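You operate a simulated robot arm through the tools that you are given. There is no shell and no other tool. Be economical: measure what you need, move in short steps, check, and stop when the job is done.

The job below is to be done with a simulated robot arm. You get a single attempt, and the scene is never put back.

## Task
Fit the white felt pad into the printer's empty side drawer, then clean the print head.
Fine: the pad sits down in the drawer, drawer shut before you press CLEAN once; the grey pad stays out.

The check looks at the end state, three seconds after you hand in, the way a careful person would. Anything else that was tipped, shoved, dropped, spilled or broken makes it a failure.

## Robot
A 6-joint arm with a two-finger parallel gripper, fixed in place. Base frame: the origin is at the foot of the arm, x ahead of it, y to its left, z up; the work surface is at about z = 950. Units: mm, degrees, N and s.
With the tool pointing down near the work surface it reaches from about 220 to 660 mm from the base axis. Its first joint turns from -66.0 to 66.0 degrees. Payload 2.9 kg.
The tool frame sits at the grasp point between the pads (the TCP): z along the fingers, y along the line on which they close. The tips reach 30 mm beyond it. The gripper opens to 110 mm. The fingers are 20 mm wide and 10 mm thick; the gripper's body (48 by 112 mm) begins 55 mm behind the TCP.
Orientation is that of the tool frame in the base frame, as [roll, pitch, yaw] about the fixed x, y, z axes, in that order (R = Rz(yaw) Ry(pitch) Rx(roll)). With the fingers straight down and closing along the base's y, the tool's x points along the base's -x, its y along +y and its z along -z.

## Interface
- The arm moves only by the tool step_arm. Its argument "increments" is a list of rows, each a list of 3 entries, a list of its own where there are three numbers: the turn, a rotation vector about the base's x, y, z in rad, then the shift along the base's x, y, z in mm, then the closure, from 0 (fully open) to 1 (shut). In form: [[[ax, ay, az], [dx, dy, dz], fingers], ...]. A call has 1 to 8 rows; each row is the pose to reach, as a shift and turn from the pose commanded when the call began. Each row takes 0.2 s and may step no farther than 50 mm and 8.6 degrees from the row before; otherwise, or with a gripper value out of range, the whole call is refused. Where a pose cannot be reached the arm comes as near as it can. A force on the tool above 40 N (or 10 N above the force at the start of the call, whichever is more), or a blocked arm, ends the call early, and 0.2 s more pass. Each finger travels about 108 mm/s and halts on what it meets, pressing with about 45 N; the grip force reading is that of the motor and also rises with nothing between the fingers. The clock runs only during rows and for 0.2 s after the last one: add rows that repeat a pose to give the fingers time. It gives the time, the measured TCP pose, the force on the tool (base axes), the opening and the grip force at its end, in the units of the frame above (readings bear some noise).
- Cameras (640 x 400 px; columns grow to the right, rows downward): "scene" is fixed at [101.5, 455.1, 1402.8]; the picture's right is [-0.49, -0.87, 0.00], its down [-0.32, 0.18, -0.93] and it looks along [0.81, -0.45, -0.37] (base axes); focal length 312 px, centre (320, 200). "wrist" rides on the gripper at [-36, 0, -57] in the tool frame; the picture's right is [0.00, -1.00, 0.00], its down [0.97, 0.00, -0.24] and it looks along [0.24, 0.00, 0.97] (tool axes); focal length 218 px, centre (320, 200).
- get_image(camera): a new picture of that camera. No time passes.
- point_at(camera, pixels): for up to 12 pixels [column, row] of the newest picture of that camera ("zoom" is the newest enlarged one), the place [x, y, z] in the base frame of the surface seen there, good to about 2 mm. No time passes.
- inspect(camera, box): a new picture of the part [left, top, right, bottom] of that camera's present view, enlarged. No time passes.
- hand_in(): hands the job in; it is judged then, once.

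Go step by step. Measure first, check grasps and placings, and put right what went wrong. The budget is 80 turns and 38 pictures, counting those below and the enlarged ones. Unless the task says otherwise, let go and move clear before handing in, and close with one line.

The tools are called by a JSON object that holds its "name" and its "arguments". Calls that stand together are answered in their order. step_arm: Moves the arm, as the interface text tells. Its arguments: {"type":"object","properties":{"increments":{"type":"array"}},"required":["increments"]} The other tools are called the same way: get_image (camera) takes a picture; point_at (camera, pixels) gives the place of the surface under pixels of a picture; inspect (camera, box) takes an enlarged picture of a part of a camera's view; hand_in () hands the job in.

At the start:

```text
time_s: 0.0
position: [353.3, 75.0, 1231.5]
ee_rot: [-180.0, 0.0, -179.9]
ft_force: [0.2, -0.2, -0.7]
gripper_width: 110.3
grip_force: 0.1
```

scene: 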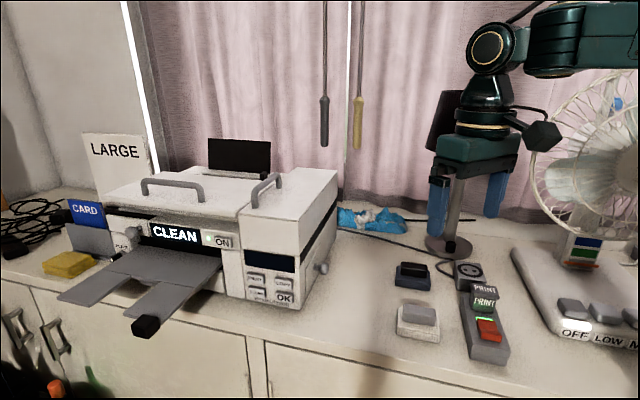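
wrist: 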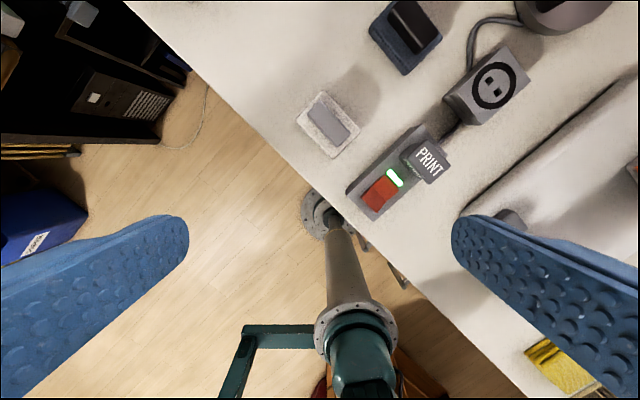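

The scene shows the printer at left, pads near (415,315) and (412,275), and a knob near (322,268) on the printer's side. I'll zoom in on both areas.

{"name": "inspect", "arguments": {"camera": "scene", "box": [220, 160, 380, 320]}}

{"name": "inspect", "arguments": {"camera": "scene", "box": [380, 240, 540, 370]}}

{"name": "inspect", "arguments": {"camera": "scene", "box": [50, 180, 260, 340]}}

{"name": "point_at", "arguments": {"camera": "scene", "pixels": [[418, 312], [415, 330], [399, 332], [437, 340], [405, 304], [438, 306], [412, 275], [322, 268], [310, 280], [335, 235], [300, 300], [285, 297]]}}

```text
2.50 times, centred on (300, 240) of scene
```

zoom: 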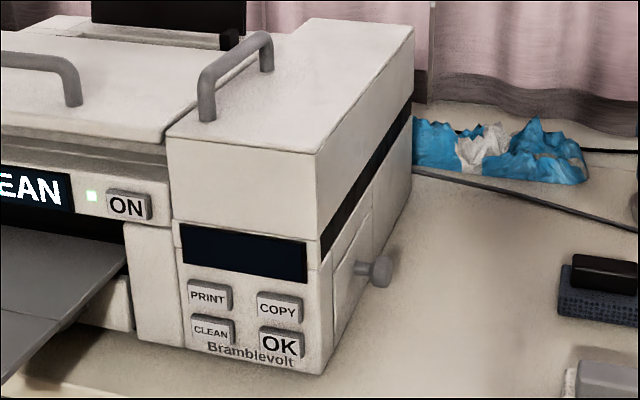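

```text
3.08 times, centred on (460, 305) of scene
```

zoom: 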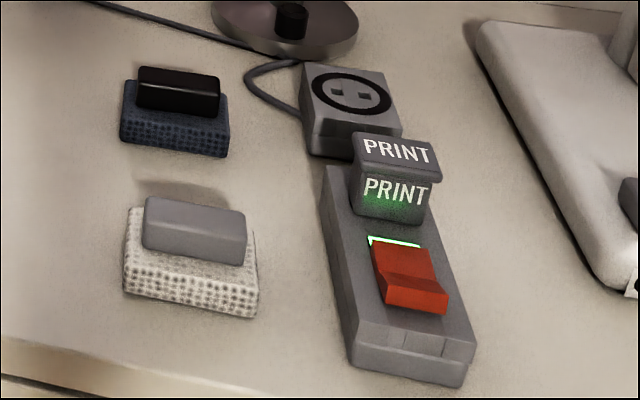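

```text
2.50 times, centred on (155, 260) of scene
```

zoom: 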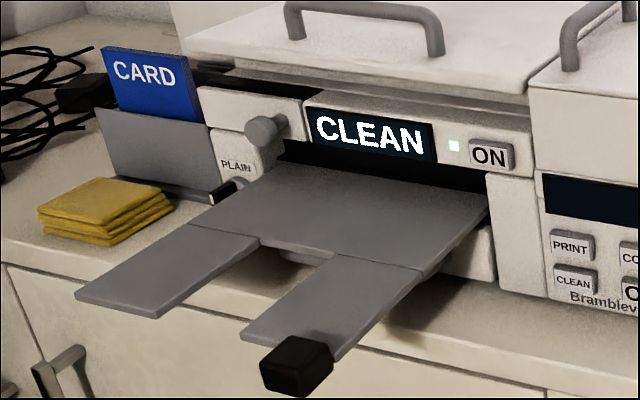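

```text
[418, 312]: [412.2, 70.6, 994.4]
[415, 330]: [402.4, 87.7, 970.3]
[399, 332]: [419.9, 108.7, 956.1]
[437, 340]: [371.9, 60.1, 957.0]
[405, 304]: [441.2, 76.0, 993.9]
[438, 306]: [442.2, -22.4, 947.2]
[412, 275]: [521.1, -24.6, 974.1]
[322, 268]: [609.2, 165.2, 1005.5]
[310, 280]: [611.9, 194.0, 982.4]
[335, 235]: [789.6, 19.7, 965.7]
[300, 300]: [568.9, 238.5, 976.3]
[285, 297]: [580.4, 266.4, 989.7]
```

The drawer front and its knob are on the printer's right side; the white pad is felt with a grey grip block. I'll measure the drawer, the buttons and the pad.

{"name": "inspect", "arguments": {"camera": "scene", "box": [280, 200, 350, 320]}}

{"name": "inspect", "arguments": {"camera": "scene", "box": [230, 240, 320, 310]}}

```text
3.33 times, centred on (315, 260) of scene
```

zoom: 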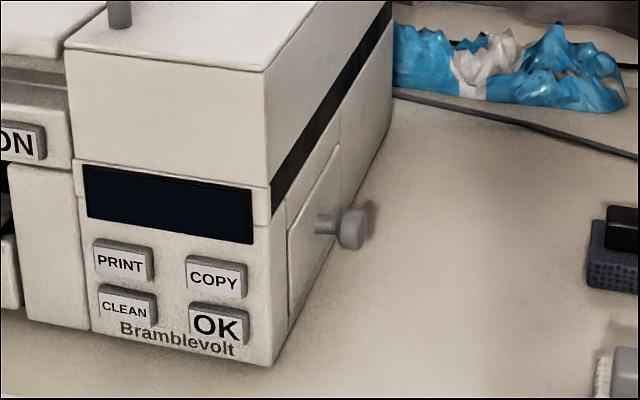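

```text
5.71 times, centred on (275, 275) of scene
```

zoom: 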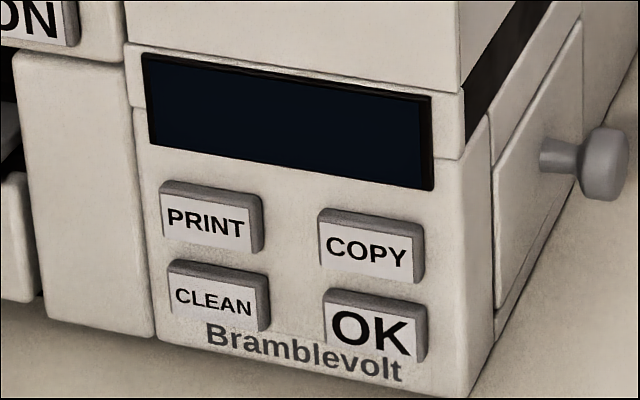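

The zoom clearly shows CLEAN at (215,300), the drawer front at (530,200) and the knob at (605,165). I'll measure these.

{"name": "point_at", "arguments": {"camera": "zoom", "pixels": [[215, 303], [185, 300], [250, 320], [200, 350], [440, 250], [606, 165], [555, 155], [500, 180], [500, 295], [575, 80], [478, 370], [290, 300]]}}

{"name": "point_at", "arguments": {"camera": "scene", "pixels": [[320, 245], [330, 222], [305, 265], [325, 268], [418, 302], [401, 314], [439, 318], [404, 317], [438, 322], [300, 215], [260, 180], [337, 172]]}}

```text
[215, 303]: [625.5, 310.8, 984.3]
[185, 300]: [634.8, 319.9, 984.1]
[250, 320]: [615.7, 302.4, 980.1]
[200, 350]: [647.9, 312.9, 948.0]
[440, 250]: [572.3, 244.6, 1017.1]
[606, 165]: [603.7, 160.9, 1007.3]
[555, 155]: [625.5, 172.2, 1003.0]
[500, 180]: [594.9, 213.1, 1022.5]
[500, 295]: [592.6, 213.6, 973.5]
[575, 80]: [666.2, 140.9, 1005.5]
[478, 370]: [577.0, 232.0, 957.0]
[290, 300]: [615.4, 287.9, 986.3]
```

```text
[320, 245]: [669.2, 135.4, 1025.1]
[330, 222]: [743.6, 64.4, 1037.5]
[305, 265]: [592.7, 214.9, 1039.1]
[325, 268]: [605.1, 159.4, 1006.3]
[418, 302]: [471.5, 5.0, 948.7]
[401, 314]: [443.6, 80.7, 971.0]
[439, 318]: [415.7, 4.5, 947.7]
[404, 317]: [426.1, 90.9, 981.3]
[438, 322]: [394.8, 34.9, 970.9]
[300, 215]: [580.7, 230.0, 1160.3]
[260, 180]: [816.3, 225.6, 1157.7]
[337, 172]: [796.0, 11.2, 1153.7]
```

The side face lies on x+y≈807 (45°), with the knob head at about (609,158,1003). I'll measure the pad in the wrist view, then turn the tool 45°.

{"name": "point_at", "arguments": {"camera": "wrist", "pixels": [[328, 125], [325, 93], [359, 127], [332, 157], [297, 122], [322, 106], [349, 130], [333, 145], [306, 117], [310, 130], [405, 30]]}}

{"name": "step_arm", "arguments": {"increments": [[[0, 0, 0.131], [30, 5, 0], 0.3], [[0, 0, 0.262], [60, 10, 0], 0.4], [[0, 0, 0.393], [90, 15, -15], 0.45], [[0, 0, 0.524], [120, 20, -35], 0.45], [[0, 0, 0.655], [150, 25, -55], 0.45], [[0, 0, 0.785], [180, 30, -75], 0.45]]}}

```text
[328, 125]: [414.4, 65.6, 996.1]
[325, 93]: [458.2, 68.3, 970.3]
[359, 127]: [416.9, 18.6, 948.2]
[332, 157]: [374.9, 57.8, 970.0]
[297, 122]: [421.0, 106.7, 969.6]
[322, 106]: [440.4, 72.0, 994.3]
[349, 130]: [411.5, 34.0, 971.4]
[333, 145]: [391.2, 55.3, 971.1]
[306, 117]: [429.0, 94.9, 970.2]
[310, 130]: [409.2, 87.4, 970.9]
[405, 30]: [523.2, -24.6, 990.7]
```

```text
time_s: 1.4
position: [531.1, 104.6, 1156.6]
ee_rot: [180.0, 0.0, -135.0]
ft_force: [0.5, -0.2, 0.1]
gripper_width: 60.3
grip_force: 0.0
```

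The pad is about 67×54 mm, centred at (416,66), with its long side along the drawer's pull direction. Next I tilt 35° and approach the knob.

{"name": "step_arm", "arguments": {"increments": [[[0.0865, -0.0865, 0], [5, 3, -20], 0.5], [[0.173, -0.173, 0], [10, 6, -40], 0.5], [[0.2595, -0.2595, 0], [16, 9, -65], 0.5], [[0.346, -0.346, 0], [25, 14, -90], 0.5], [[0.4325, -0.4325, 0], [35, 14, -115], 0.5]]}}

{"name": "get_image", "arguments": {"camera": "wrist"}}

```text
time_s: 2.6
position: [566.2, 117.6, 1042.6]
ee_rot: [180.0, 35.1, -135.1]
ft_force: [0.0, -0.5, 0.3]
gripper_width: 55.1
grip_force: 0.0
```

```text
30 pictures are left
```

wrist: 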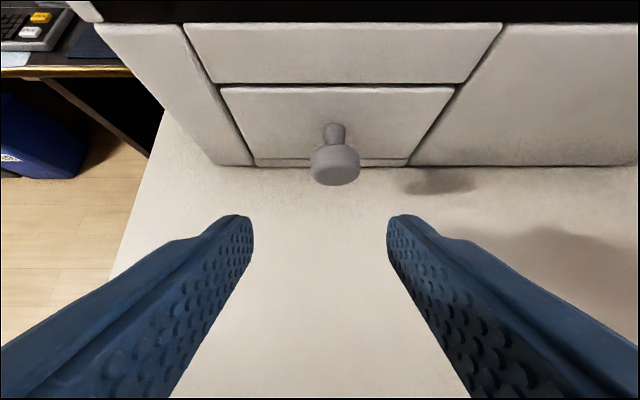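

{"name": "point_at", "arguments": {"camera": "wrist", "pixels": [[335, 168], [318, 155], [355, 155], [334, 130], [228, 92], [448, 92], [257, 155], [405, 155], [338, 87], [190, 30], [495, 30], [336, 150]]}}

```text
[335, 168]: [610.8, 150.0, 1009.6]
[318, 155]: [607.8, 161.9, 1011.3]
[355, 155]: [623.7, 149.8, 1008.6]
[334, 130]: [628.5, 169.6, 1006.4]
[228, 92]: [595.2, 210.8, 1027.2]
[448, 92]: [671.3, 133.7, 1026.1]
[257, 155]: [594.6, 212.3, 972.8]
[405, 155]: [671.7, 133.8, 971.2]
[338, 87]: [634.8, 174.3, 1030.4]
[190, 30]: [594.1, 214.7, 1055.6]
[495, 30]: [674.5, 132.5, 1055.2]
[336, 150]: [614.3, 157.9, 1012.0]
```

The drawer front is 109 mm wide, centred at (633,172), with the knob axis on its centre and the head at about (614,154,1001). I'll slide over the knob along the tool axis and close.

{"name": "step_arm", "arguments": {"increments": [[[0, 0, 0], [28, 17, -2], 0.5], [[0, 0, 0], [36, 25, -18], 0.5], [[0, 0, 0], [44.5, 33, -35], 0.5], [[0, 0, 0], [44.5, 33, -35], 0.75], [[0, 0, 0], [44.5, 33, -35], 0.9], [[0, 0, 0], [44.5, 33, -35], 0.9]]}}

{"name": "get_image", "arguments": {"camera": "wrist"}}

```text
time_s: 4.0
position: [612.1, 152.8, 1005.6]
ee_rot: [179.8, 35.0, -135.0]
ft_force: [-2.6, 3.1, -2.3]
gripper_width: 26.8
grip_force: 44.9
```

```text
29 pictures are left
```

wrist: 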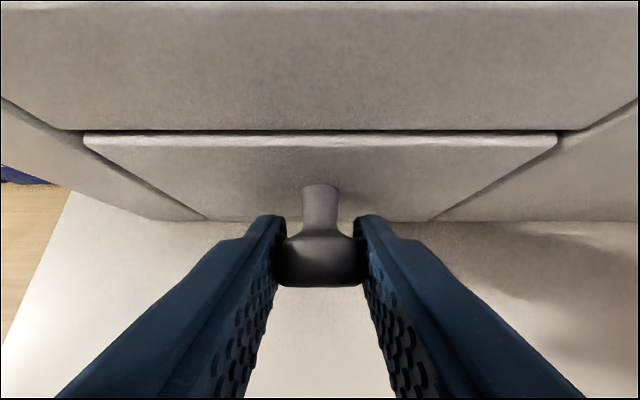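

The knob is held at 26.8 mm with 45 N. I'll pull straight out.

{"name": "step_arm", "arguments": {"increments": [[[0, 0, 0], [-5, -5, 0], 0.9], [[0, 0, 0], [-12, -12, 0], 0.9], [[0, 0, 0], [-19, -19, 0], 0.9], [[0, 0, 0], [-26, -26, 0], 0.9], [[0, 0, 0], [-33, -33, 0], 0.9], [[0, 0, 0], [-40, -40, 0], 0.9], [[0, 0, 0], [-47, -47, 0], 0.9], [[0, 0, 0], [-50, -50, 0], 0.9]]}}

{"name": "get_image", "arguments": {"camera": "wrist"}}

```text
time_s: 5.8
position: [560.6, 102.1, 1006.6]
ee_rot: [179.9, 35.0, -134.9]
ft_force: [-13.1, 14.8, -8.8]
gripper_width: 26.8
grip_force: 45.1
```

```text
28 pictures are left
```

wrist: 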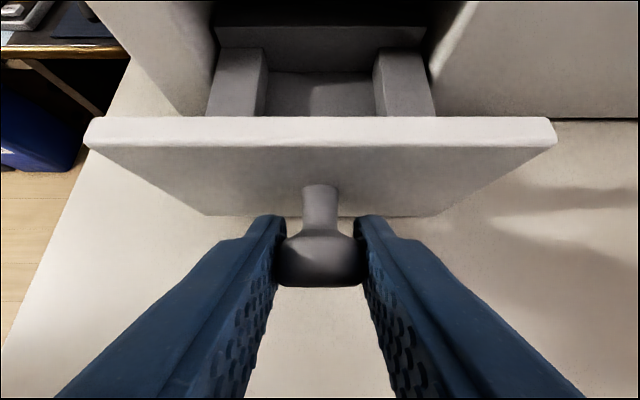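

The drawer opens and shows an inner pocket. There's a lateral load of about 20 N, so I'll correct sideways slightly and pull further.

{"name": "step_arm", "arguments": {"increments": [[[0, 0, 0], [-1.5, 1.5, 0.5], 0.9], [[0, 0, 0], [-6.5, -3.3, 0.5], 0.9], [[0, 0, 0], [-11.5, -8.2, 0.5], 0.9], [[0, 0, 0], [-16.5, -13, 0.5], 0.9], [[0, 0, 0], [-21.5, -17.8, 0.5], 0.9]]}}

{"name": "get_image", "arguments": {"camera": "wrist"}}

```text
time_s: 7.0
position: [541.2, 82.4, 1006.3]
ee_rot: [179.9, 34.9, -135.1]
ft_force: [1.1, 1.5, -24.8]
gripper_width: 26.8
grip_force: 45.2
```

```text
27 pictures are left
```

wrist: 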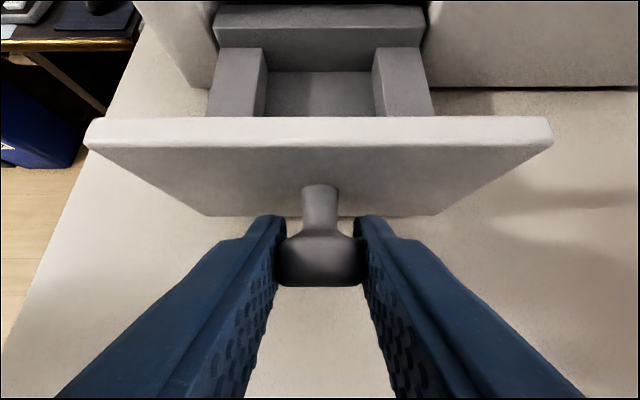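

The whole pocket is exposed, with the drawer out about 100 mm. I'll release, back away and look.

{"name": "step_arm", "arguments": {"increments": [[[0, 0, 0], [0, 0, -0.5], 0.9], [[0, 0, 0], [0, 0, -0.5], 0.6], [[0, 0, 0], [0, 0, -0.5], 0.5], [[0, 0, 0], [-16, -16, 33], 0.5], [[0, 0, 0], [-28, -28, 70], 0.5], [[0, 0, 0], [-28, -28, 115], 0.5]]}}

{"name": "get_image", "arguments": {"camera": "wrist"}}

{"name": "inspect", "arguments": {"camera": "scene", "box": [260, 200, 420, 320]}}

```text
time_s: 8.4
position: [510.7, 55.2, 1123.0]
ee_rot: [180.0, 35.1, -135.0]
ft_force: [-0.5, 1.0, 0.3]
gripper_width: 54.8
grip_force: 0.0
```

```text
26 pictures are left
```

wrist: 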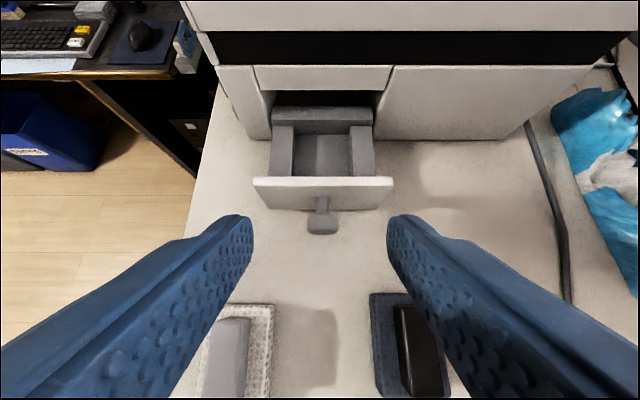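

```text
3.33 times, centred on (340, 260) of scene
```

zoom: 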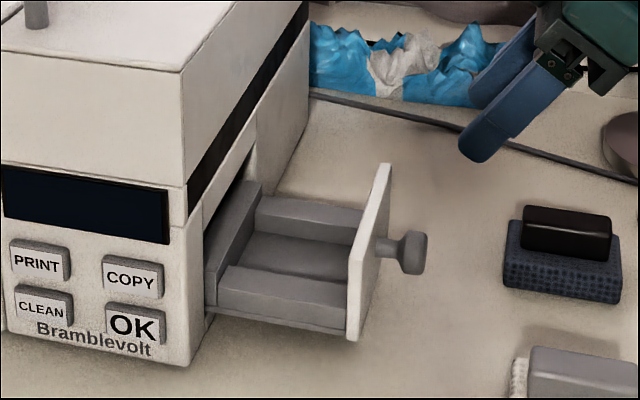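

Now I'll measure the pocket edges in the wrist picture and the pad's handle in the same view.

{"name": "point_at", "arguments": {"camera": "wrist", "pixels": [[325, 155], [296, 140], [349, 140], [290, 172], [355, 172], [281, 150], [361, 150], [323, 118], [322, 130], [325, 174], [300, 139], [345, 139]]}}

{"name": "point_at", "arguments": {"camera": "zoom", "pixels": [[300, 255], [260, 195], [360, 215], [230, 265], [345, 290], [330, 260], [350, 240], [230, 240], [385, 170], [255, 240], [285, 275], [310, 215]]}}

```text
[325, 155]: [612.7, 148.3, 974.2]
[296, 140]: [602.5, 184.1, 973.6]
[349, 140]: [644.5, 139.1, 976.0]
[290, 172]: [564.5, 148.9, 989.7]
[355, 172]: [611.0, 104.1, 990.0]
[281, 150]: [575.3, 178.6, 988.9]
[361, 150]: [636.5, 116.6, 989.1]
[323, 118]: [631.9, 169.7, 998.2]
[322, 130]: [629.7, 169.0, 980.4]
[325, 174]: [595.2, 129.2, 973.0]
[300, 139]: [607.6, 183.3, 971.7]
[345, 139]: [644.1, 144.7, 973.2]
```

```text
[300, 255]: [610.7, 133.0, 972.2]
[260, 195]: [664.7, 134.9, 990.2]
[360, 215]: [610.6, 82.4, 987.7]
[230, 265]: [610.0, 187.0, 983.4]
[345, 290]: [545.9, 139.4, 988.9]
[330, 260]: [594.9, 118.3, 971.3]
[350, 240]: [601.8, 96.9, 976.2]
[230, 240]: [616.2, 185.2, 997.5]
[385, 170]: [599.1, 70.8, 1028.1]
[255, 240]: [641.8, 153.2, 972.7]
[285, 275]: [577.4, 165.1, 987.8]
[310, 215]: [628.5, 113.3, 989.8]
```

The pocket floor is at z≈972, spanning s≈296–357 with u clearance of about 84 mm, centred near (600,139), so the 67×54 pad fits lengthwise as it lies. I'll reduce the tilt to 20° and move over the white pad.

{"name": "step_arm", "arguments": {"increments": [[[-0.0617, 0.0617, 0], [-28, -2, 0], 0.5], [[-0.1234, 0.1234, 0], [-56, -3, -10], 0.5], [[-0.185, 0.185, 0], [-84, -5, -20], 0.5], [[-0.185, 0.185, 0], [-112, -6, -33], 0.5], [[-0.185, 0.185, 0], [-112, -6, -33], 0.5]]}}

{"name": "get_image", "arguments": {"camera": "wrist"}}

```text
time_s: 9.6
position: [399.6, 52.5, 1086.5]
ee_rot: [179.9, 20.1, -135.0]
ft_force: [0.0, -0.1, 0.4]
gripper_width: 55.2
grip_force: 0.0
```

```text
24 pictures are left
```

wrist: 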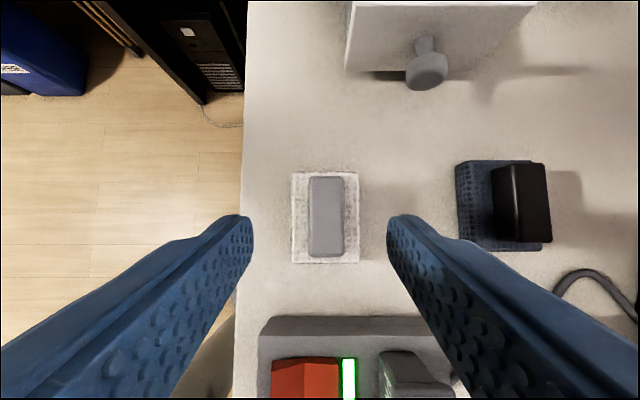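

The pad is aligned with the tool, the handle spanning (308–345, 177–257). Measuring for the grasp.

{"name": "point_at", "arguments": {"camera": "wrist", "pixels": [[327, 217], [312, 183], [341, 183], [312, 252], [341, 252], [295, 176], [356, 176], [295, 260], [356, 260], [305, 380], [405, 370], [330, 325]]}}

```text
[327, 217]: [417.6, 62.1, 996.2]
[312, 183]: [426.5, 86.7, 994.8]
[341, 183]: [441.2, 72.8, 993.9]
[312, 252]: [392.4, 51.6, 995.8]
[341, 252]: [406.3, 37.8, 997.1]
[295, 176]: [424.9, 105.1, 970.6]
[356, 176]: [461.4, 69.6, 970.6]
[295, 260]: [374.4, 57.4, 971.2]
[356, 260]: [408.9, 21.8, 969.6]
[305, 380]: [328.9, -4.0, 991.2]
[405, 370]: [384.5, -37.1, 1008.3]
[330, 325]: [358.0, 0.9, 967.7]
```

The pad centre is (417,63) and the handle is 20 mm wide with its top at 995. I'll descend so the tips stop just above the felt, then close.

{"name": "step_arm", "arguments": {"increments": [[[0, 0, 0], [12, 4.5, -30], 0.5], [[0, 0, 0], [12, 4.5, -60], 0.5], [[0, 0, 0], [12, 4.5, -81], 0.5], [[0, 0, 0], [12, 4.5, -81], 0.7], [[0, 0, 0], [12, 4.5, -81], 0.9], [[0, 0, 0], [12, 4.5, -81], 0.9]]}}

{"name": "get_image", "arguments": {"camera": "wrist"}}

```text
time_s: 11.0
position: [413.8, 56.6, 1007.9]
ee_rot: [180.0, 20.0, -135.0]
ft_force: [-0.5, -0.5, 0.4]
gripper_width: 24.7
grip_force: 45.2
```

```text
23 pictures are left
```

wrist: 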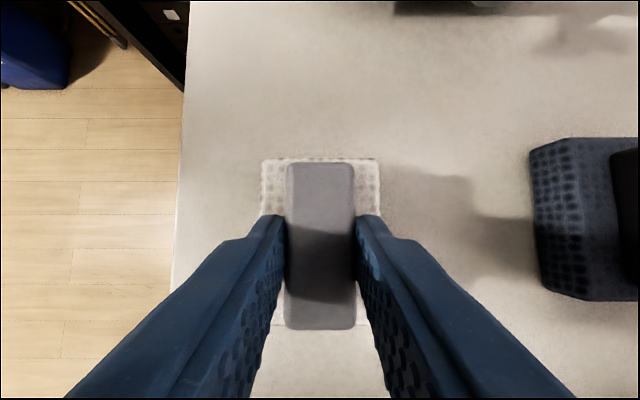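

The handle is gripped (24.7 mm, 45 N). Lifting, then checking the hold before carrying.

{"name": "step_arm", "arguments": {"increments": [[[0, 0, 0], [0, 0, 15], 0.9], [[0, 0, 0], [0, 0, 45], 0.9], [[0, 0, 0], [0, 0, 80], 0.9], [[0, 0, 0], [0, 0, 105], 0.9], [[0, 0, 0], [35, 15, 105], 0.9], [[0, 0, 0], [75, 32, 105], 0.9], [[0, 0, 0], [115, 50, 105], 0.9], [[0, 0, 0], [150, 65, 105], 0.9]]}}

{"name": "get_image", "arguments": {"camera": "wrist"}}

```text
time_s: 12.8
position: [562.5, 120.2, 1114.1]
ee_rot: [180.0, 19.9, -135.0]
ft_force: [0.4, -0.2, -0.9]
gripper_width: 24.9
grip_force: 45.3
```

```text
22 pictures are left
```

wrist: 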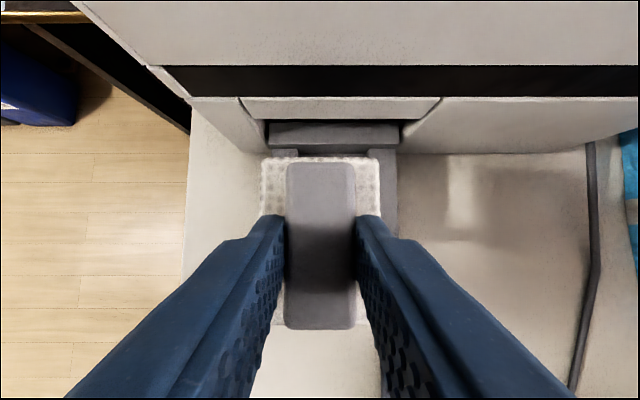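

The pad is held level. Measuring its position in hand and the visible drawer parts.

{"name": "point_at", "arguments": {"camera": "wrist", "pixels": [[265, 163], [376, 163], [265, 200], [376, 200], [280, 320], [362, 320], [290, 153], [380, 153], [335, 130], [335, 150], [273, 153], [395, 153]]}}

{"name": "inspect", "arguments": {"camera": "scene", "box": [260, 180, 420, 300]}}

```text
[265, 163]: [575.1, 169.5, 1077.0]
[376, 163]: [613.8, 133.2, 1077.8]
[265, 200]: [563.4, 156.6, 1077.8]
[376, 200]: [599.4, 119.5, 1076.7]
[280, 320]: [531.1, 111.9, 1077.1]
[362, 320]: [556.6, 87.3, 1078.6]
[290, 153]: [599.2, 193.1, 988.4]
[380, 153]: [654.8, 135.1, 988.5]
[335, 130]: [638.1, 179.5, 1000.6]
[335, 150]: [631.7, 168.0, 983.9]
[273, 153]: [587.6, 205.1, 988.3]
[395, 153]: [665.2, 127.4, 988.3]
```

```text
3.33 times, centred on (340, 240) of scene
```

zoom: 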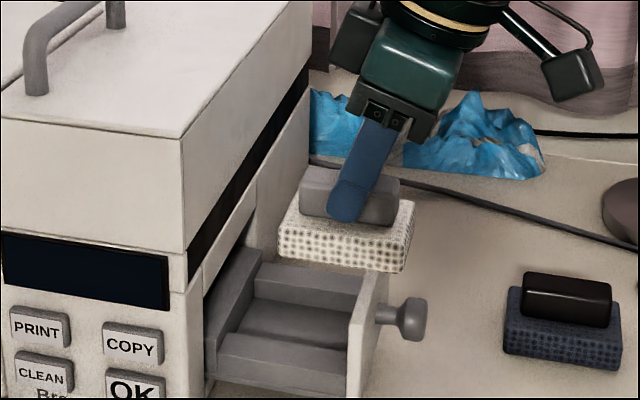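

The pad centre sits at TCP u+7.7, s+0.5. I'll probe the pocket's side walls along a transverse line in the zoom.

{"name": "point_at", "arguments": {"camera": "zoom", "pixels": [[300, 285], [300, 292], [300, 298], [300, 304], [300, 310], [290, 335], [290, 342], [290, 346], [290, 350], [290, 354], [290, 360], [352, 325]]}}

{"name": "inspect", "arguments": {"camera": "scene", "box": [305, 240, 370, 300]}}

```text
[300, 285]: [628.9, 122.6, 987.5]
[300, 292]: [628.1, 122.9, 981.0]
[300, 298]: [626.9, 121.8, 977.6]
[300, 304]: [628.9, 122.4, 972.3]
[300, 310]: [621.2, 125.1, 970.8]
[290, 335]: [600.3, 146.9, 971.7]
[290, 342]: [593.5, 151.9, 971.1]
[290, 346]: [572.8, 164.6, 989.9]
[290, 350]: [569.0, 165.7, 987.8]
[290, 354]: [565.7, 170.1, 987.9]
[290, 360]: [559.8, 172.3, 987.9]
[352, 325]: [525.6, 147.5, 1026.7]
```

```text
6.67 times, centred on (338, 270) of scene
```

zoom: 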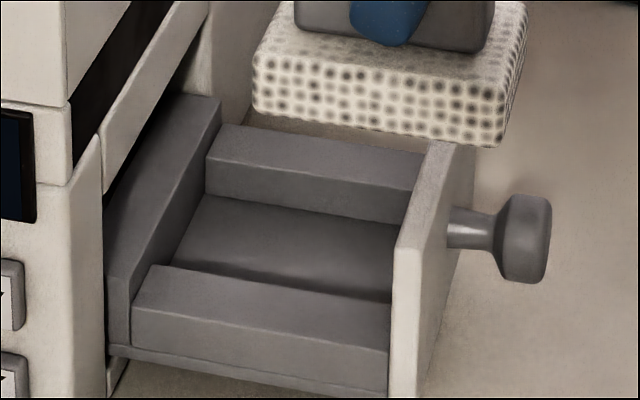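

The pocket is about 68 mm wide (centre s≈324.7) and 86 mm long (centre u≈522). I'll move above it and lower to just over the rim.

{"name": "step_arm", "arguments": {"increments": [[[0, 0, 0], [15, 7, 0], 0.9], [[0, 0, 0], [30.4, 14.2, 0], 0.9], [[0, 0, 0], [30.4, 14.2, -20], 0.9], [[0, 0, 0], [30.4, 14.2, -40], 0.9], [[0, 0, 0], [30.4, 14.2, -52], 0.9], [[0, 0, 0], [30.4, 14.2, -52], 0.9]]}}

{"name": "inspect", "arguments": {"camera": "scene", "box": [290, 220, 370, 300]}}

{"name": "get_image", "arguments": {"camera": "wrist"}}

```text
time_s: 14.2
position: [595.6, 134.9, 1060.2]
ee_rot: [179.9, 20.1, -135.1]
ft_force: [-0.1, 0.1, -0.8]
gripper_width: 24.7
grip_force: 44.8
```

```text
5.00 times, centred on (330, 260) of scene
```

zoom: 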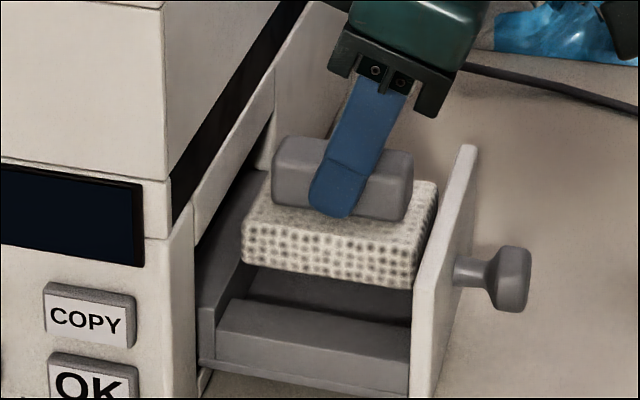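

```text
18 pictures are left
```

wrist: 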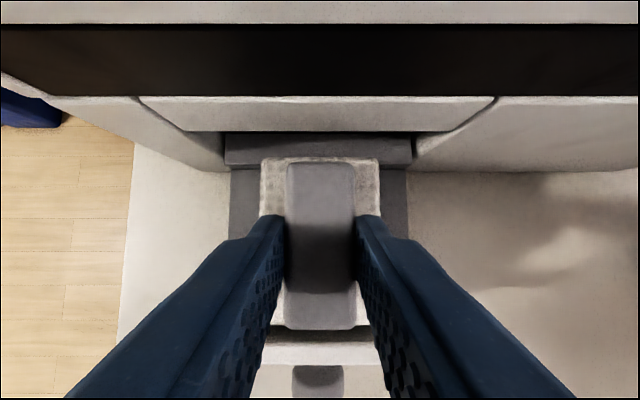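

Laterally the pad looks centred over the drawer (230–408 vs 261–380). I'll check the fore-aft gaps.

{"name": "point_at", "arguments": {"camera": "wrist", "pixels": [[272, 163], [370, 163], [290, 150], [390, 150], [240, 200], [320, 350], [320, 342], [320, 334], [276, 318], [366, 318], [395, 185], [245, 168]]}}

```text
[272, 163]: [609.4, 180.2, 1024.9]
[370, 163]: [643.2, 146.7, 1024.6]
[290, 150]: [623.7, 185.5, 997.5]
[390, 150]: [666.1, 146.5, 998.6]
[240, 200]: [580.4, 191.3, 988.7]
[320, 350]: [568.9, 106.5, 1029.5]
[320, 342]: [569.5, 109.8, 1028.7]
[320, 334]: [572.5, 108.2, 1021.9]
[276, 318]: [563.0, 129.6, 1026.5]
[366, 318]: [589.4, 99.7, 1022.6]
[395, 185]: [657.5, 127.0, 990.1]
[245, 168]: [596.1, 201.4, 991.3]
```

The gaps are about 5 mm at both ends. I'll shift 1 mm sideways and lower the pad to the floor.

{"name": "step_arm", "arguments": {"increments": [[[0, 0, 0], [-0.7, 0.7, 0], 0.9], [[0, 0, 0], [-0.7, 0.7, -10], 0.9], [[0, 0, 0], [-0.7, 0.7, -18], 0.9], [[0, 0, 0], [-0.7, 0.7, -24], 0.9], [[0, 0, 0], [-0.7, 0.7, -28], 0.9], [[0, 0, 0], [-0.7, 0.7, -28], 0.9]]}}

{"name": "inspect", "arguments": {"camera": "scene", "box": [290, 220, 370, 300]}}

```text
time_s: 15.6
position: [593.1, 134.4, 1032.6]
ee_rot: [-179.9, 19.9, -135.0]
ft_force: [-0.2, 0.4, -0.7]
gripper_width: 24.8
grip_force: 44.5
```

```text
5.00 times, centred on (330, 260) of scene
```

zoom: 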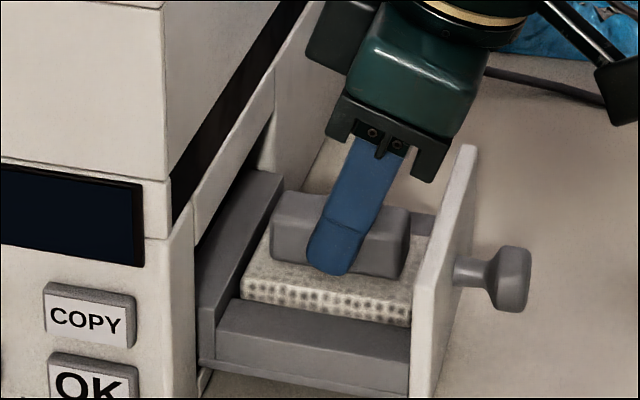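

The pad is inside the pocket with no contact force. I'll lower the last few millimetres until it touches.

{"name": "step_arm", "arguments": {"increments": [[[0, 0, 0], [0, 0, -1.5], 0.9], [[0, 0, 0], [0, 0, -3], 0.9], [[0, 0, 0], [0, 0, -3], 0.9]]}}

```text
time_s: 16.4
position: [593.6, 135.0, 1031.0]
ee_rot: [180.0, 20.1, -135.1]
ft_force: [-0.9, 0.4, 3.3]
gripper_width: 24.8
grip_force: 45.4
```

Contact felt (about 4 N). Opening and rising straight up.

{"name": "step_arm", "arguments": {"increments": [[[0, 0, 0], [0, 0, 0], 0.8], [[0, 0, 0], [0, 0, 0], 0.55], [[0, 0, 0], [0, 0, 0], 0.55], [[0, 0, 0], [0, 0, 30], 0.55], [[0, 0, 0], [-10, -10, 65], 0.55], [[0, 0, 0], [-35, -35, 90], 0.55], [[0, 0, 0], [-65, -65, 100], 0.55]]}}

{"name": "inspect", "arguments": {"camera": "scene", "box": [290, 220, 370, 300]}}

{"name": "get_image", "arguments": {"camera": "wrist"}}

```text
time_s: 18.0
position: [525.9, 67.9, 1127.7]
ee_rot: [179.9, 20.0, -135.0]
ft_force: [-0.9, 0.2, 0.1]
gripper_width: 49.6
grip_force: 0.1
```

```text
5.00 times, centred on (330, 260) of scene
```

zoom: 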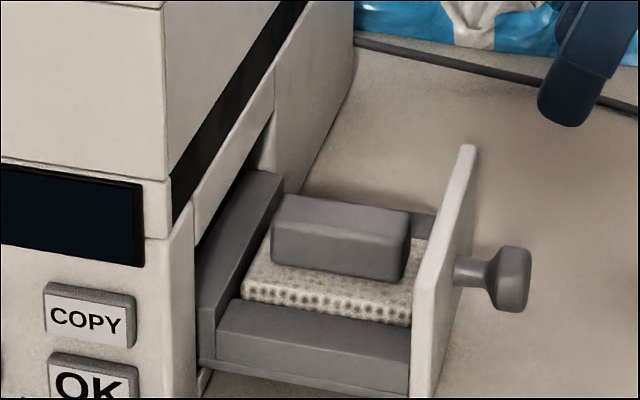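

```text
15 pictures are left
```

wrist: 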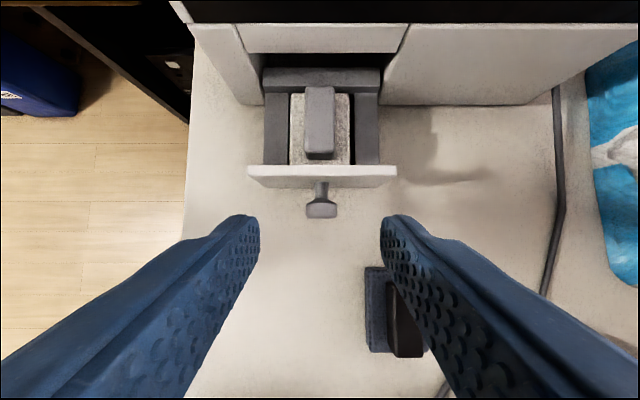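

The pad sits flat in the pocket. I'll regrip the knob exactly as before and push the drawer home.

{"name": "step_arm", "arguments": {"increments": [[[0.0617, -0.0617, 0], [-4, -4, -25], 0.5], [[0.1234, -0.1234, 0], [-4, -4, -55], 0.5], [[0.185, -0.185, 0], [-1, -1.5, -88], 0.5], [[0.185, -0.185, 0], [7, 7, -104], 0.5], [[0.185, -0.185, 0], [15, 14.5, -121.5], 0.5], [[0.185, -0.185, 0], [15, 14.5, -121.5], 0.75], [[0.185, -0.185, 0], [15, 14.5, -121.5], 0.9], [[0.185, -0.185, 0], [15, 14.5, -121.5], 0.9]]}}

{"name": "get_image", "arguments": {"camera": "wrist"}}

{"name": "point_at", "arguments": {"camera": "scene", "pixels": [[340, 263], [356, 263]]}}

```text
time_s: 19.8
position: [544.6, 84.9, 1008.4]
ee_rot: [-179.8, 35.1, -135.1]
ft_force: [9.6, -9.1, -2.4]
gripper_width: 26.9
grip_force: 44.6
```

```text
14 pictures are left
```

wrist: 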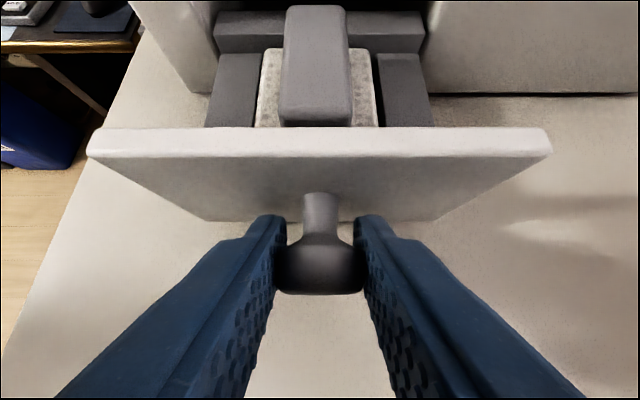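

```text
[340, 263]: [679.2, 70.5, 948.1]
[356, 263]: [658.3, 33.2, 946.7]
```

Gripped again. One clearance check on the handle height before pushing.

{"name": "point_at", "arguments": {"camera": "wrist", "pixels": [[315, 60], [315, 15], [315, 105], [315, 140], [315, 35]]}}

{"name": "step_arm", "arguments": {"increments": [[[0, 0, 0], [1, -1, 0], 0.9], [[0, 0, 0], [7, 5, 0], 0.9], [[0, 0, 0], [14, 12, 0], 0.9], [[0, 0, 0], [21, 19, 0], 0.9]]}}

```text
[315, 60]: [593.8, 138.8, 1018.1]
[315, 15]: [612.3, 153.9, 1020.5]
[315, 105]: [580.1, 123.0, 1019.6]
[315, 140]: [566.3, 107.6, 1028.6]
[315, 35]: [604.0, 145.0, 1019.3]
```

```text
time_s: 20.8
position: [563.5, 104.4, 1008.0]
ee_rot: [179.8, 34.9, -135.1]
ft_force: [-3.3, 1.7, -8.0]
gripper_width: 27.1
grip_force: 45.0
```

Handle top is 1019, below the 1030 opening, and the drawer slides freely. Continuing to closed.

{"name": "step_arm", "arguments": {"increments": [[[0, 0, 0], [8, 8, 0], 0.9], [[0, 0, 0], [16, 16, 0], 0.9], [[0, 0, 0], [24, 23.5, 0], 0.9], [[0, 0, 0], [32, 31.5, 0], 0.9], [[0, 0, 0], [40, 39, 0], 0.9], [[0, 0, 0], [46, 45, 0], 0.9], [[0, 0, 0], [50, 49, 0], 0.9], [[0, 0, 0], [53, 52, 0], 0.9]]}}

{"name": "get_image", "arguments": {"camera": "wrist"}}

```text
time_s: 22.6
position: [615.8, 154.6, 1008.3]
ee_rot: [179.8, 34.8, -135.1]
ft_force: [-28.4, -2.5, -3.9]
gripper_width: 26.9
grip_force: 44.9
```

```text
13 pictures are left
```

wrist: 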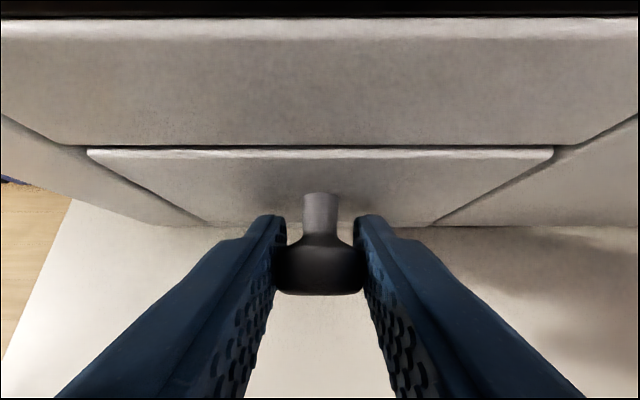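

The drawer looks flush and resists. Releasing and backing out, then checking.

{"name": "step_arm", "arguments": {"increments": [[[0, 0, 0], [0, 0, 0], 0.9], [[0, 0, 0], [0, 0, 0], 0.6], [[0, 0, 0], [0, 0, 0], 0.5], [[0, 0, 0], [-16, -16, 33], 0.5], [[0, 0, 0], [-40, -40, 60], 0.5], [[0, 0, 0], [-65, -65, 90], 0.5]]}}

{"name": "get_image", "arguments": {"camera": "wrist"}}

```text
time_s: 24.0
position: [550.4, 93.6, 1098.8]
ee_rot: [-179.9, 35.1, -134.9]
ft_force: [0.1, 0.2, -0.2]
gripper_width: 55.2
grip_force: 0.1
```

```text
12 pictures are left
```

wrist: 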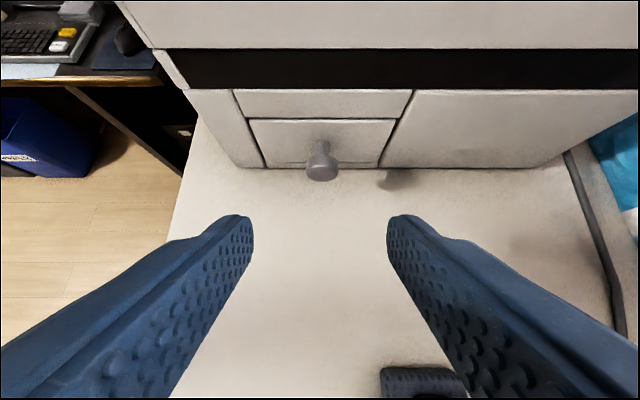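

{"name": "point_at", "arguments": {"camera": "wrist", "pixels": [[265, 140], [285, 130], [370, 140], [360, 130], [250, 130], [400, 140], [240, 110], [321, 105], [430, 140], [321, 172]]}}

```text
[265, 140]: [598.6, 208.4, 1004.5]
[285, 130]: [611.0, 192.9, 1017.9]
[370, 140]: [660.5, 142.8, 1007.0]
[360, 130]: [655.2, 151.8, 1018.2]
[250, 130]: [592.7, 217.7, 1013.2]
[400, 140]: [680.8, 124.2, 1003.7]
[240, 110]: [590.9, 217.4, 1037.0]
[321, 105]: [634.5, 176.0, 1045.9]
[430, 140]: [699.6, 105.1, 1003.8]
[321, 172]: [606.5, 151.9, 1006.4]
```

The drawer matches its original closed position within about 1 mm. Next is CLEAN; I'll measure the panel's surroundings (tray edge, buttons) in the scene view.

{"name": "inspect", "arguments": {"camera": "scene", "box": [130, 200, 340, 330]}}

{"name": "point_at", "arguments": {"camera": "scene", "pixels": [[262, 293], [252, 282], [255, 299], [285, 298], [217, 268], [206, 285], [165, 312], [147, 326], [120, 260], [222, 243], [240, 270], [225, 290]]}}

```text
3.05 times, centred on (235, 265) of scene
```

zoom: 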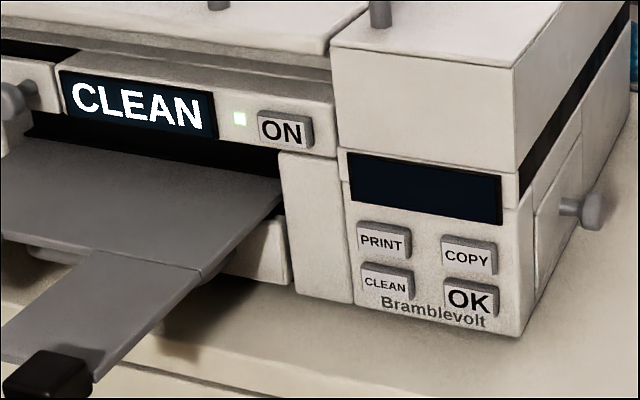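

```text
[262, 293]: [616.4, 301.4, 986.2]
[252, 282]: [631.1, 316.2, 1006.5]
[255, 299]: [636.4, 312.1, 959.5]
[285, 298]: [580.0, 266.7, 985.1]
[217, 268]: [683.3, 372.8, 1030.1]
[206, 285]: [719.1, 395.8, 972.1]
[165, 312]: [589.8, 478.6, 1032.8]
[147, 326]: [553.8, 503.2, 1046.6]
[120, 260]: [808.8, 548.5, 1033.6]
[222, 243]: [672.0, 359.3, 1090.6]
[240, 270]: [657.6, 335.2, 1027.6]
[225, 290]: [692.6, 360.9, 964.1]
```

CLEAN is at about (625,311,984), 9 mm proud; the tray (z≈1030) starts about 75 mm to its left, so there's room. I'll close the fingers and swing around to the front at a safe distance.

{"name": "step_arm", "arguments": {"increments": [[[0, 0, -0.14], [-30, 10, 20], 0.7], [[0, 0, -0.28], [-65, 30, 40], 0.9], [[0, 0, -0.42], [-95, 55, 60], 1], [[0, 0, -0.56], [-115, 85, 80], 1], [[0, 0, -0.7], [-130, 120, 80], 1], [[0, 0, -0.84], [-130, 155, 80], 1], [[0, 0, -0.98], [-130, 185, 80], 1], [[0, 0, -1.12], [-130, 215, 80], 1]]}}

```text
time_s: 25.8
position: [418.7, 304.8, 1179.5]
ee_rot: [179.8, 35.0, 160.6]
ft_force: [-0.3, 0.5, 0.2]
gripper_width: 0.3
grip_force: 37.2
```

The tool is now at azimuth −19°. I'll add tilt and move to a standoff in front of CLEAN.

{"name": "step_arm", "arguments": {"increments": [[[-0.033, -0.081, -0.033], [30, 10, -30], 1], [[-0.066, -0.162, -0.065], [60, 20, -60], 1], [[-0.099, -0.243, -0.098], [90, 28, -95], 1], [[-0.099, -0.243, -0.098], [115, 35, -120], 1], [[-0.099, -0.243, -0.098], [135, 39, -135], 1], [[-0.099, -0.243, -0.098], [135, 39, -135], 1]]}}

{"name": "get_image", "arguments": {"camera": "wrist"}}

{"name": "get_image", "arguments": {"camera": "scene"}}

```text
time_s: 27.2
position: [555.8, 344.1, 1042.8]
ee_rot: [180.0, 50.1, 155.2]
ft_force: [0.5, 0.6, 0.6]
gripper_width: 0.0
grip_force: 37.6
```

```text
10 pictures are left
```

wrist: 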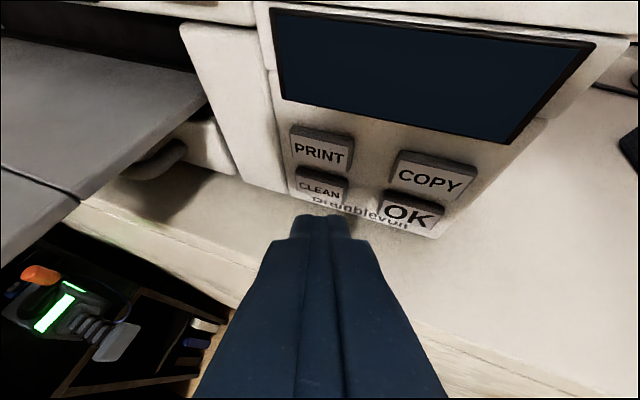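

```text
9 pictures are left
```

scene: 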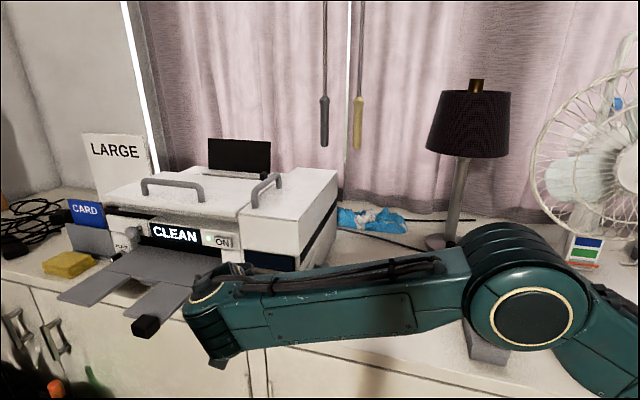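

The pose is reachable; CLEAN is at (320,190) in the wrist view. I'll refine its position.

{"name": "point_at", "arguments": {"camera": "wrist", "pixels": [[320, 190], [302, 183], [340, 196], [302, 194], [338, 205], [322, 174], [319, 155], [318, 200], [405, 210], [275, 150]]}}

```text
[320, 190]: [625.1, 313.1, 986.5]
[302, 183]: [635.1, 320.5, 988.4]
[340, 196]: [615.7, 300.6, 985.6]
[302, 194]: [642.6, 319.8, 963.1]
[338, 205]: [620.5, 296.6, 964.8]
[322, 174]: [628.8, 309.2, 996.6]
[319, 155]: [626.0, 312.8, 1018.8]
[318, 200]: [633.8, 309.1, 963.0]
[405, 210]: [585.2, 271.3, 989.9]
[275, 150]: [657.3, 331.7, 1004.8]
```

CLEAN's face is centred at (625.3,311.7,986), with PRINT starting at about z 1007. I'll move to about 12 mm in front of it, a bit low so the leading upper tip edge lands mid-button.

{"name": "step_arm", "arguments": {"increments": [[[0, 0, 0], [12, -2, -22], 1], [[0, 0, 0], [25, -6, -42.6], 1], [[0, 0, 0], [34.3, -11.5, -42.6], 1], [[0, 0, 0], [34.3, -11.5, -42.6], 1]]}}

{"name": "inspect", "arguments": {"camera": "wrist", "box": [240, 80, 440, 280]}}

```text
time_s: 28.2
position: [589.8, 333.4, 1002.4]
ee_rot: [-180.0, 50.1, 155.2]
ft_force: [0.1, 0.8, 0.0]
gripper_width: 0.0
grip_force: 37.4
```

```text
2.00 times, centred on (340, 180) of wrist
```

zoom: 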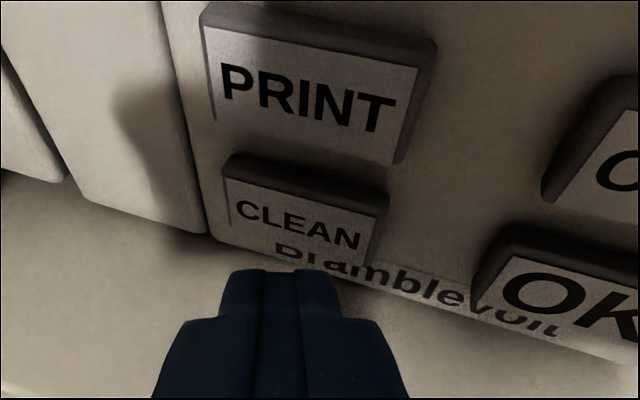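

The tip lines up with CLEAN and is clear of PRINT and OK. Pressing along the panel normal.

{"name": "step_arm", "arguments": {"increments": [[[0, 0, 0], [4.5, -4.8, -1.5], 1], [[0, 0, 0], [7.5, -8, -1.5], 1], [[0, 0, 0], [9, -9.5, -1.5], 1], [[0, 0, 0], [10, -10.5, -1.5], 1], [[0, 0, 0], [11, -11.5, -1.5], 1]]}}

{"name": "inspect", "arguments": {"camera": "wrist", "box": [240, 80, 440, 280]}}

```text
time_s: 29.4
position: [602.0, 322.1, 1001.5]
ee_rot: [-179.9, 50.0, 155.4]
ft_force: [-4.3, 1.7, 0.4]
gripper_width: 0.0
grip_force: 37.3
```

```text
2.00 times, centred on (340, 180) of wrist
```

zoom: 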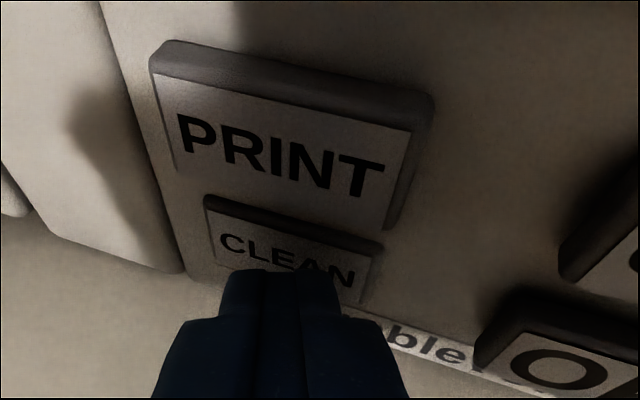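

Contact at about 4.5 N on CLEAN only, and it appears to be moving in. Pressing a little further to the stop.

{"name": "step_arm", "arguments": {"increments": [[[0, 0, 0], [1, -1, 0], 1], [[0, 0, 0], [2, -2, 0], 1], [[0, 0, 0], [3, -3, 0], 1]]}}

{"name": "inspect", "arguments": {"camera": "wrist", "box": [240, 80, 440, 280]}}

{"name": "inspect", "arguments": {"camera": "scene", "box": [100, 180, 340, 330]}}

```text
time_s: 30.2
position: [604.3, 322.0, 1000.5]
ee_rot: [-180.0, 49.9, 155.4]
ft_force: [-20.9, 7.3, 2.1]
gripper_width: 0.0
grip_force: 38.0
```

```text
2.00 times, centred on (340, 180) of wrist
```

zoom: 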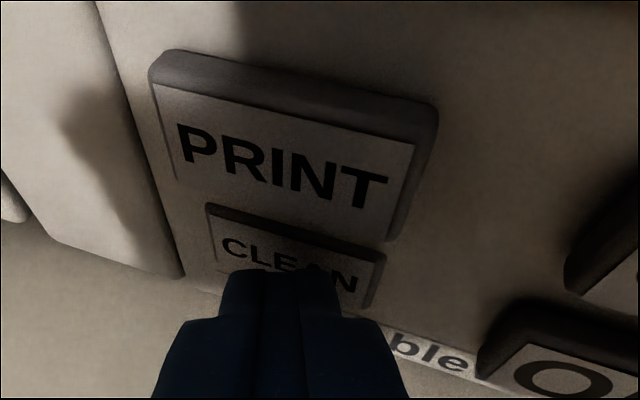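

```text
2.67 times, centred on (220, 255) of scene
```

zoom: 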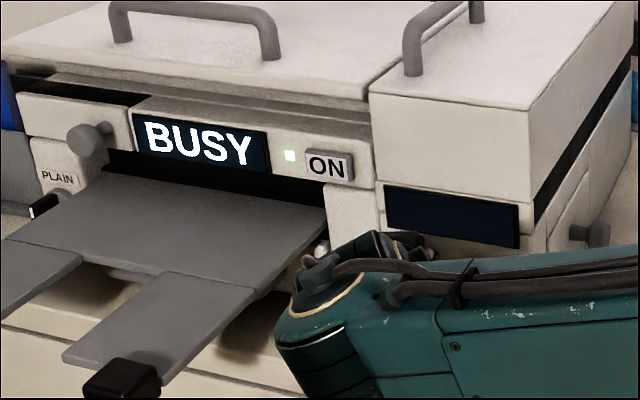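

The display now reads BUSY, so the press registered at about 22 N. Retreating from the button along the normal and away.

{"name": "step_arm", "arguments": {"increments": [[[0, 0, 0], [-10, 10, 0], 1], [[0, 0, 0], [-25, 20, 5], 1], [[0, 0, 0], [-50, 25, 35], 1], [[0, 0, 0], [-80, 20, 70], 1], [[0, 0, 0], [-115, 5, 100], 1], [[0, 0, 0], [-145, -15, 130], 1], [[0, 0, 0], [-165, -45, 150], 1], [[0, 0, 0], [-175, -85, 160], 1]]}}

{"name": "get_image", "arguments": {"camera": "scene"}}

```text
time_s: 32.0
position: [431.0, 232.2, 1160.9]
ee_rot: [-180.0, 50.0, 155.3]
ft_force: [0.9, 0.4, 0.1]
gripper_width: 0.0
grip_force: 37.3
```

```text
4 pictures are left
```

scene: 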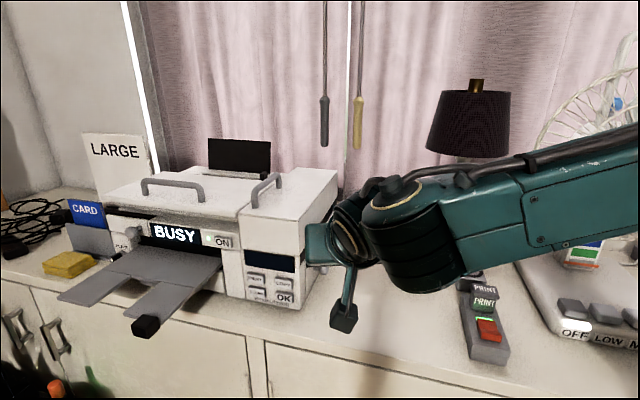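

The display reads BUSY and the arm is clear. I'll move further away and let the cycle run.

{"name": "step_arm", "arguments": {"increments": [[[0, 0, 0.1], [-15, -30, 20], 1], [[0, 0, 0.2], [-30, -65, 40], 0.8], [[0, 0, 0.3], [-50, -100, 50], 0.5], [[0, 0, 0.4], [-70, -130, 60], 0.5], [[0, 0, 0.4], [-70, -150, 60], 0.5], [[0, 0, 0.4], [-70, -150, 60], 0.5], [[0, 0, 0.4], [-70, -150, 60], 0.5], [[0, 0, 0.4], [-70, -150, 60], 0.5]]}}

{"name": "step_arm", "arguments": {"increments": [[[0, 0, 0], [0, 0, 0], 0.5], [[0, 0, 0], [0, 0, 0], 0.5], [[0, 0, 0], [0, 0, 0], 0.5], [[0, 0, 0], [0, 0, 0], 0.5], [[0, 0, 0], [0, 0, 0], 0.5], [[0, 0, 0], [0, 0, 0], 0.5], [[0, 0, 0], [0, 0, 0], 0.5], [[0, 0, 0], [0, 0, 0], 0.5]]}}

{"name": "get_image", "arguments": {"camera": "scene"}}

```text
time_s: 33.8
position: [360.9, 81.1, 1220.7]
ee_rot: [-179.9, 50.1, 178.1]
ft_force: [-0.2, -0.9, 0.2]
gripper_width: 55.4
grip_force: 0.0
```

```text
time_s: 35.6
position: [361.2, 81.1, 1221.9]
ee_rot: [-179.9, 50.1, 178.2]
ft_force: [0.1, 0.2, 0.4]
gripper_width: 55.0
grip_force: 0.1
```

```text
3 pictures are left
```

scene: 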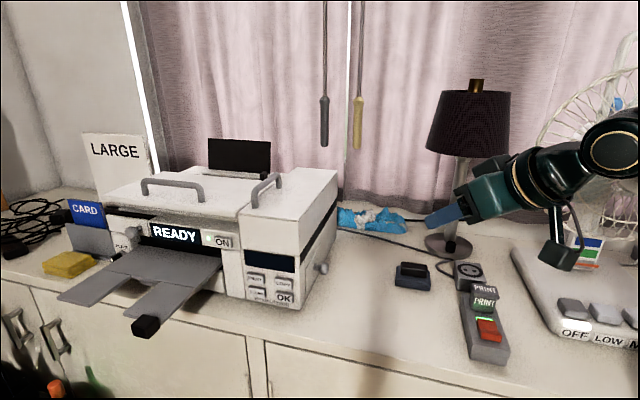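

The display now reads READY. One last zoom on the drawer.

{"name": "inspect", "arguments": {"camera": "scene", "box": [270, 210, 350, 310]}}

```text
4.00 times, centred on (310, 260) of scene
```

zoom: 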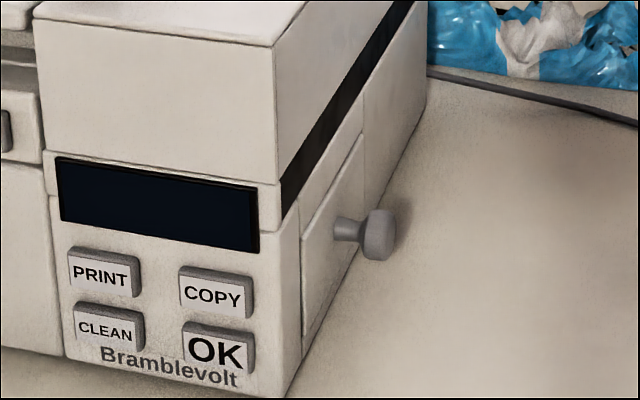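

The drawer is flush, the printer reads READY, the dark pad is untouched and the arm is clear. Handing in.

{"name": "hand_in", "arguments": {}}

```text
The job is handed in.
```

The white felt pad is seated in the side drawer and the drawer is shut. I pressed CLEAN once, and the display went from BUSY to READY. The grey pad stayed out, untouched.
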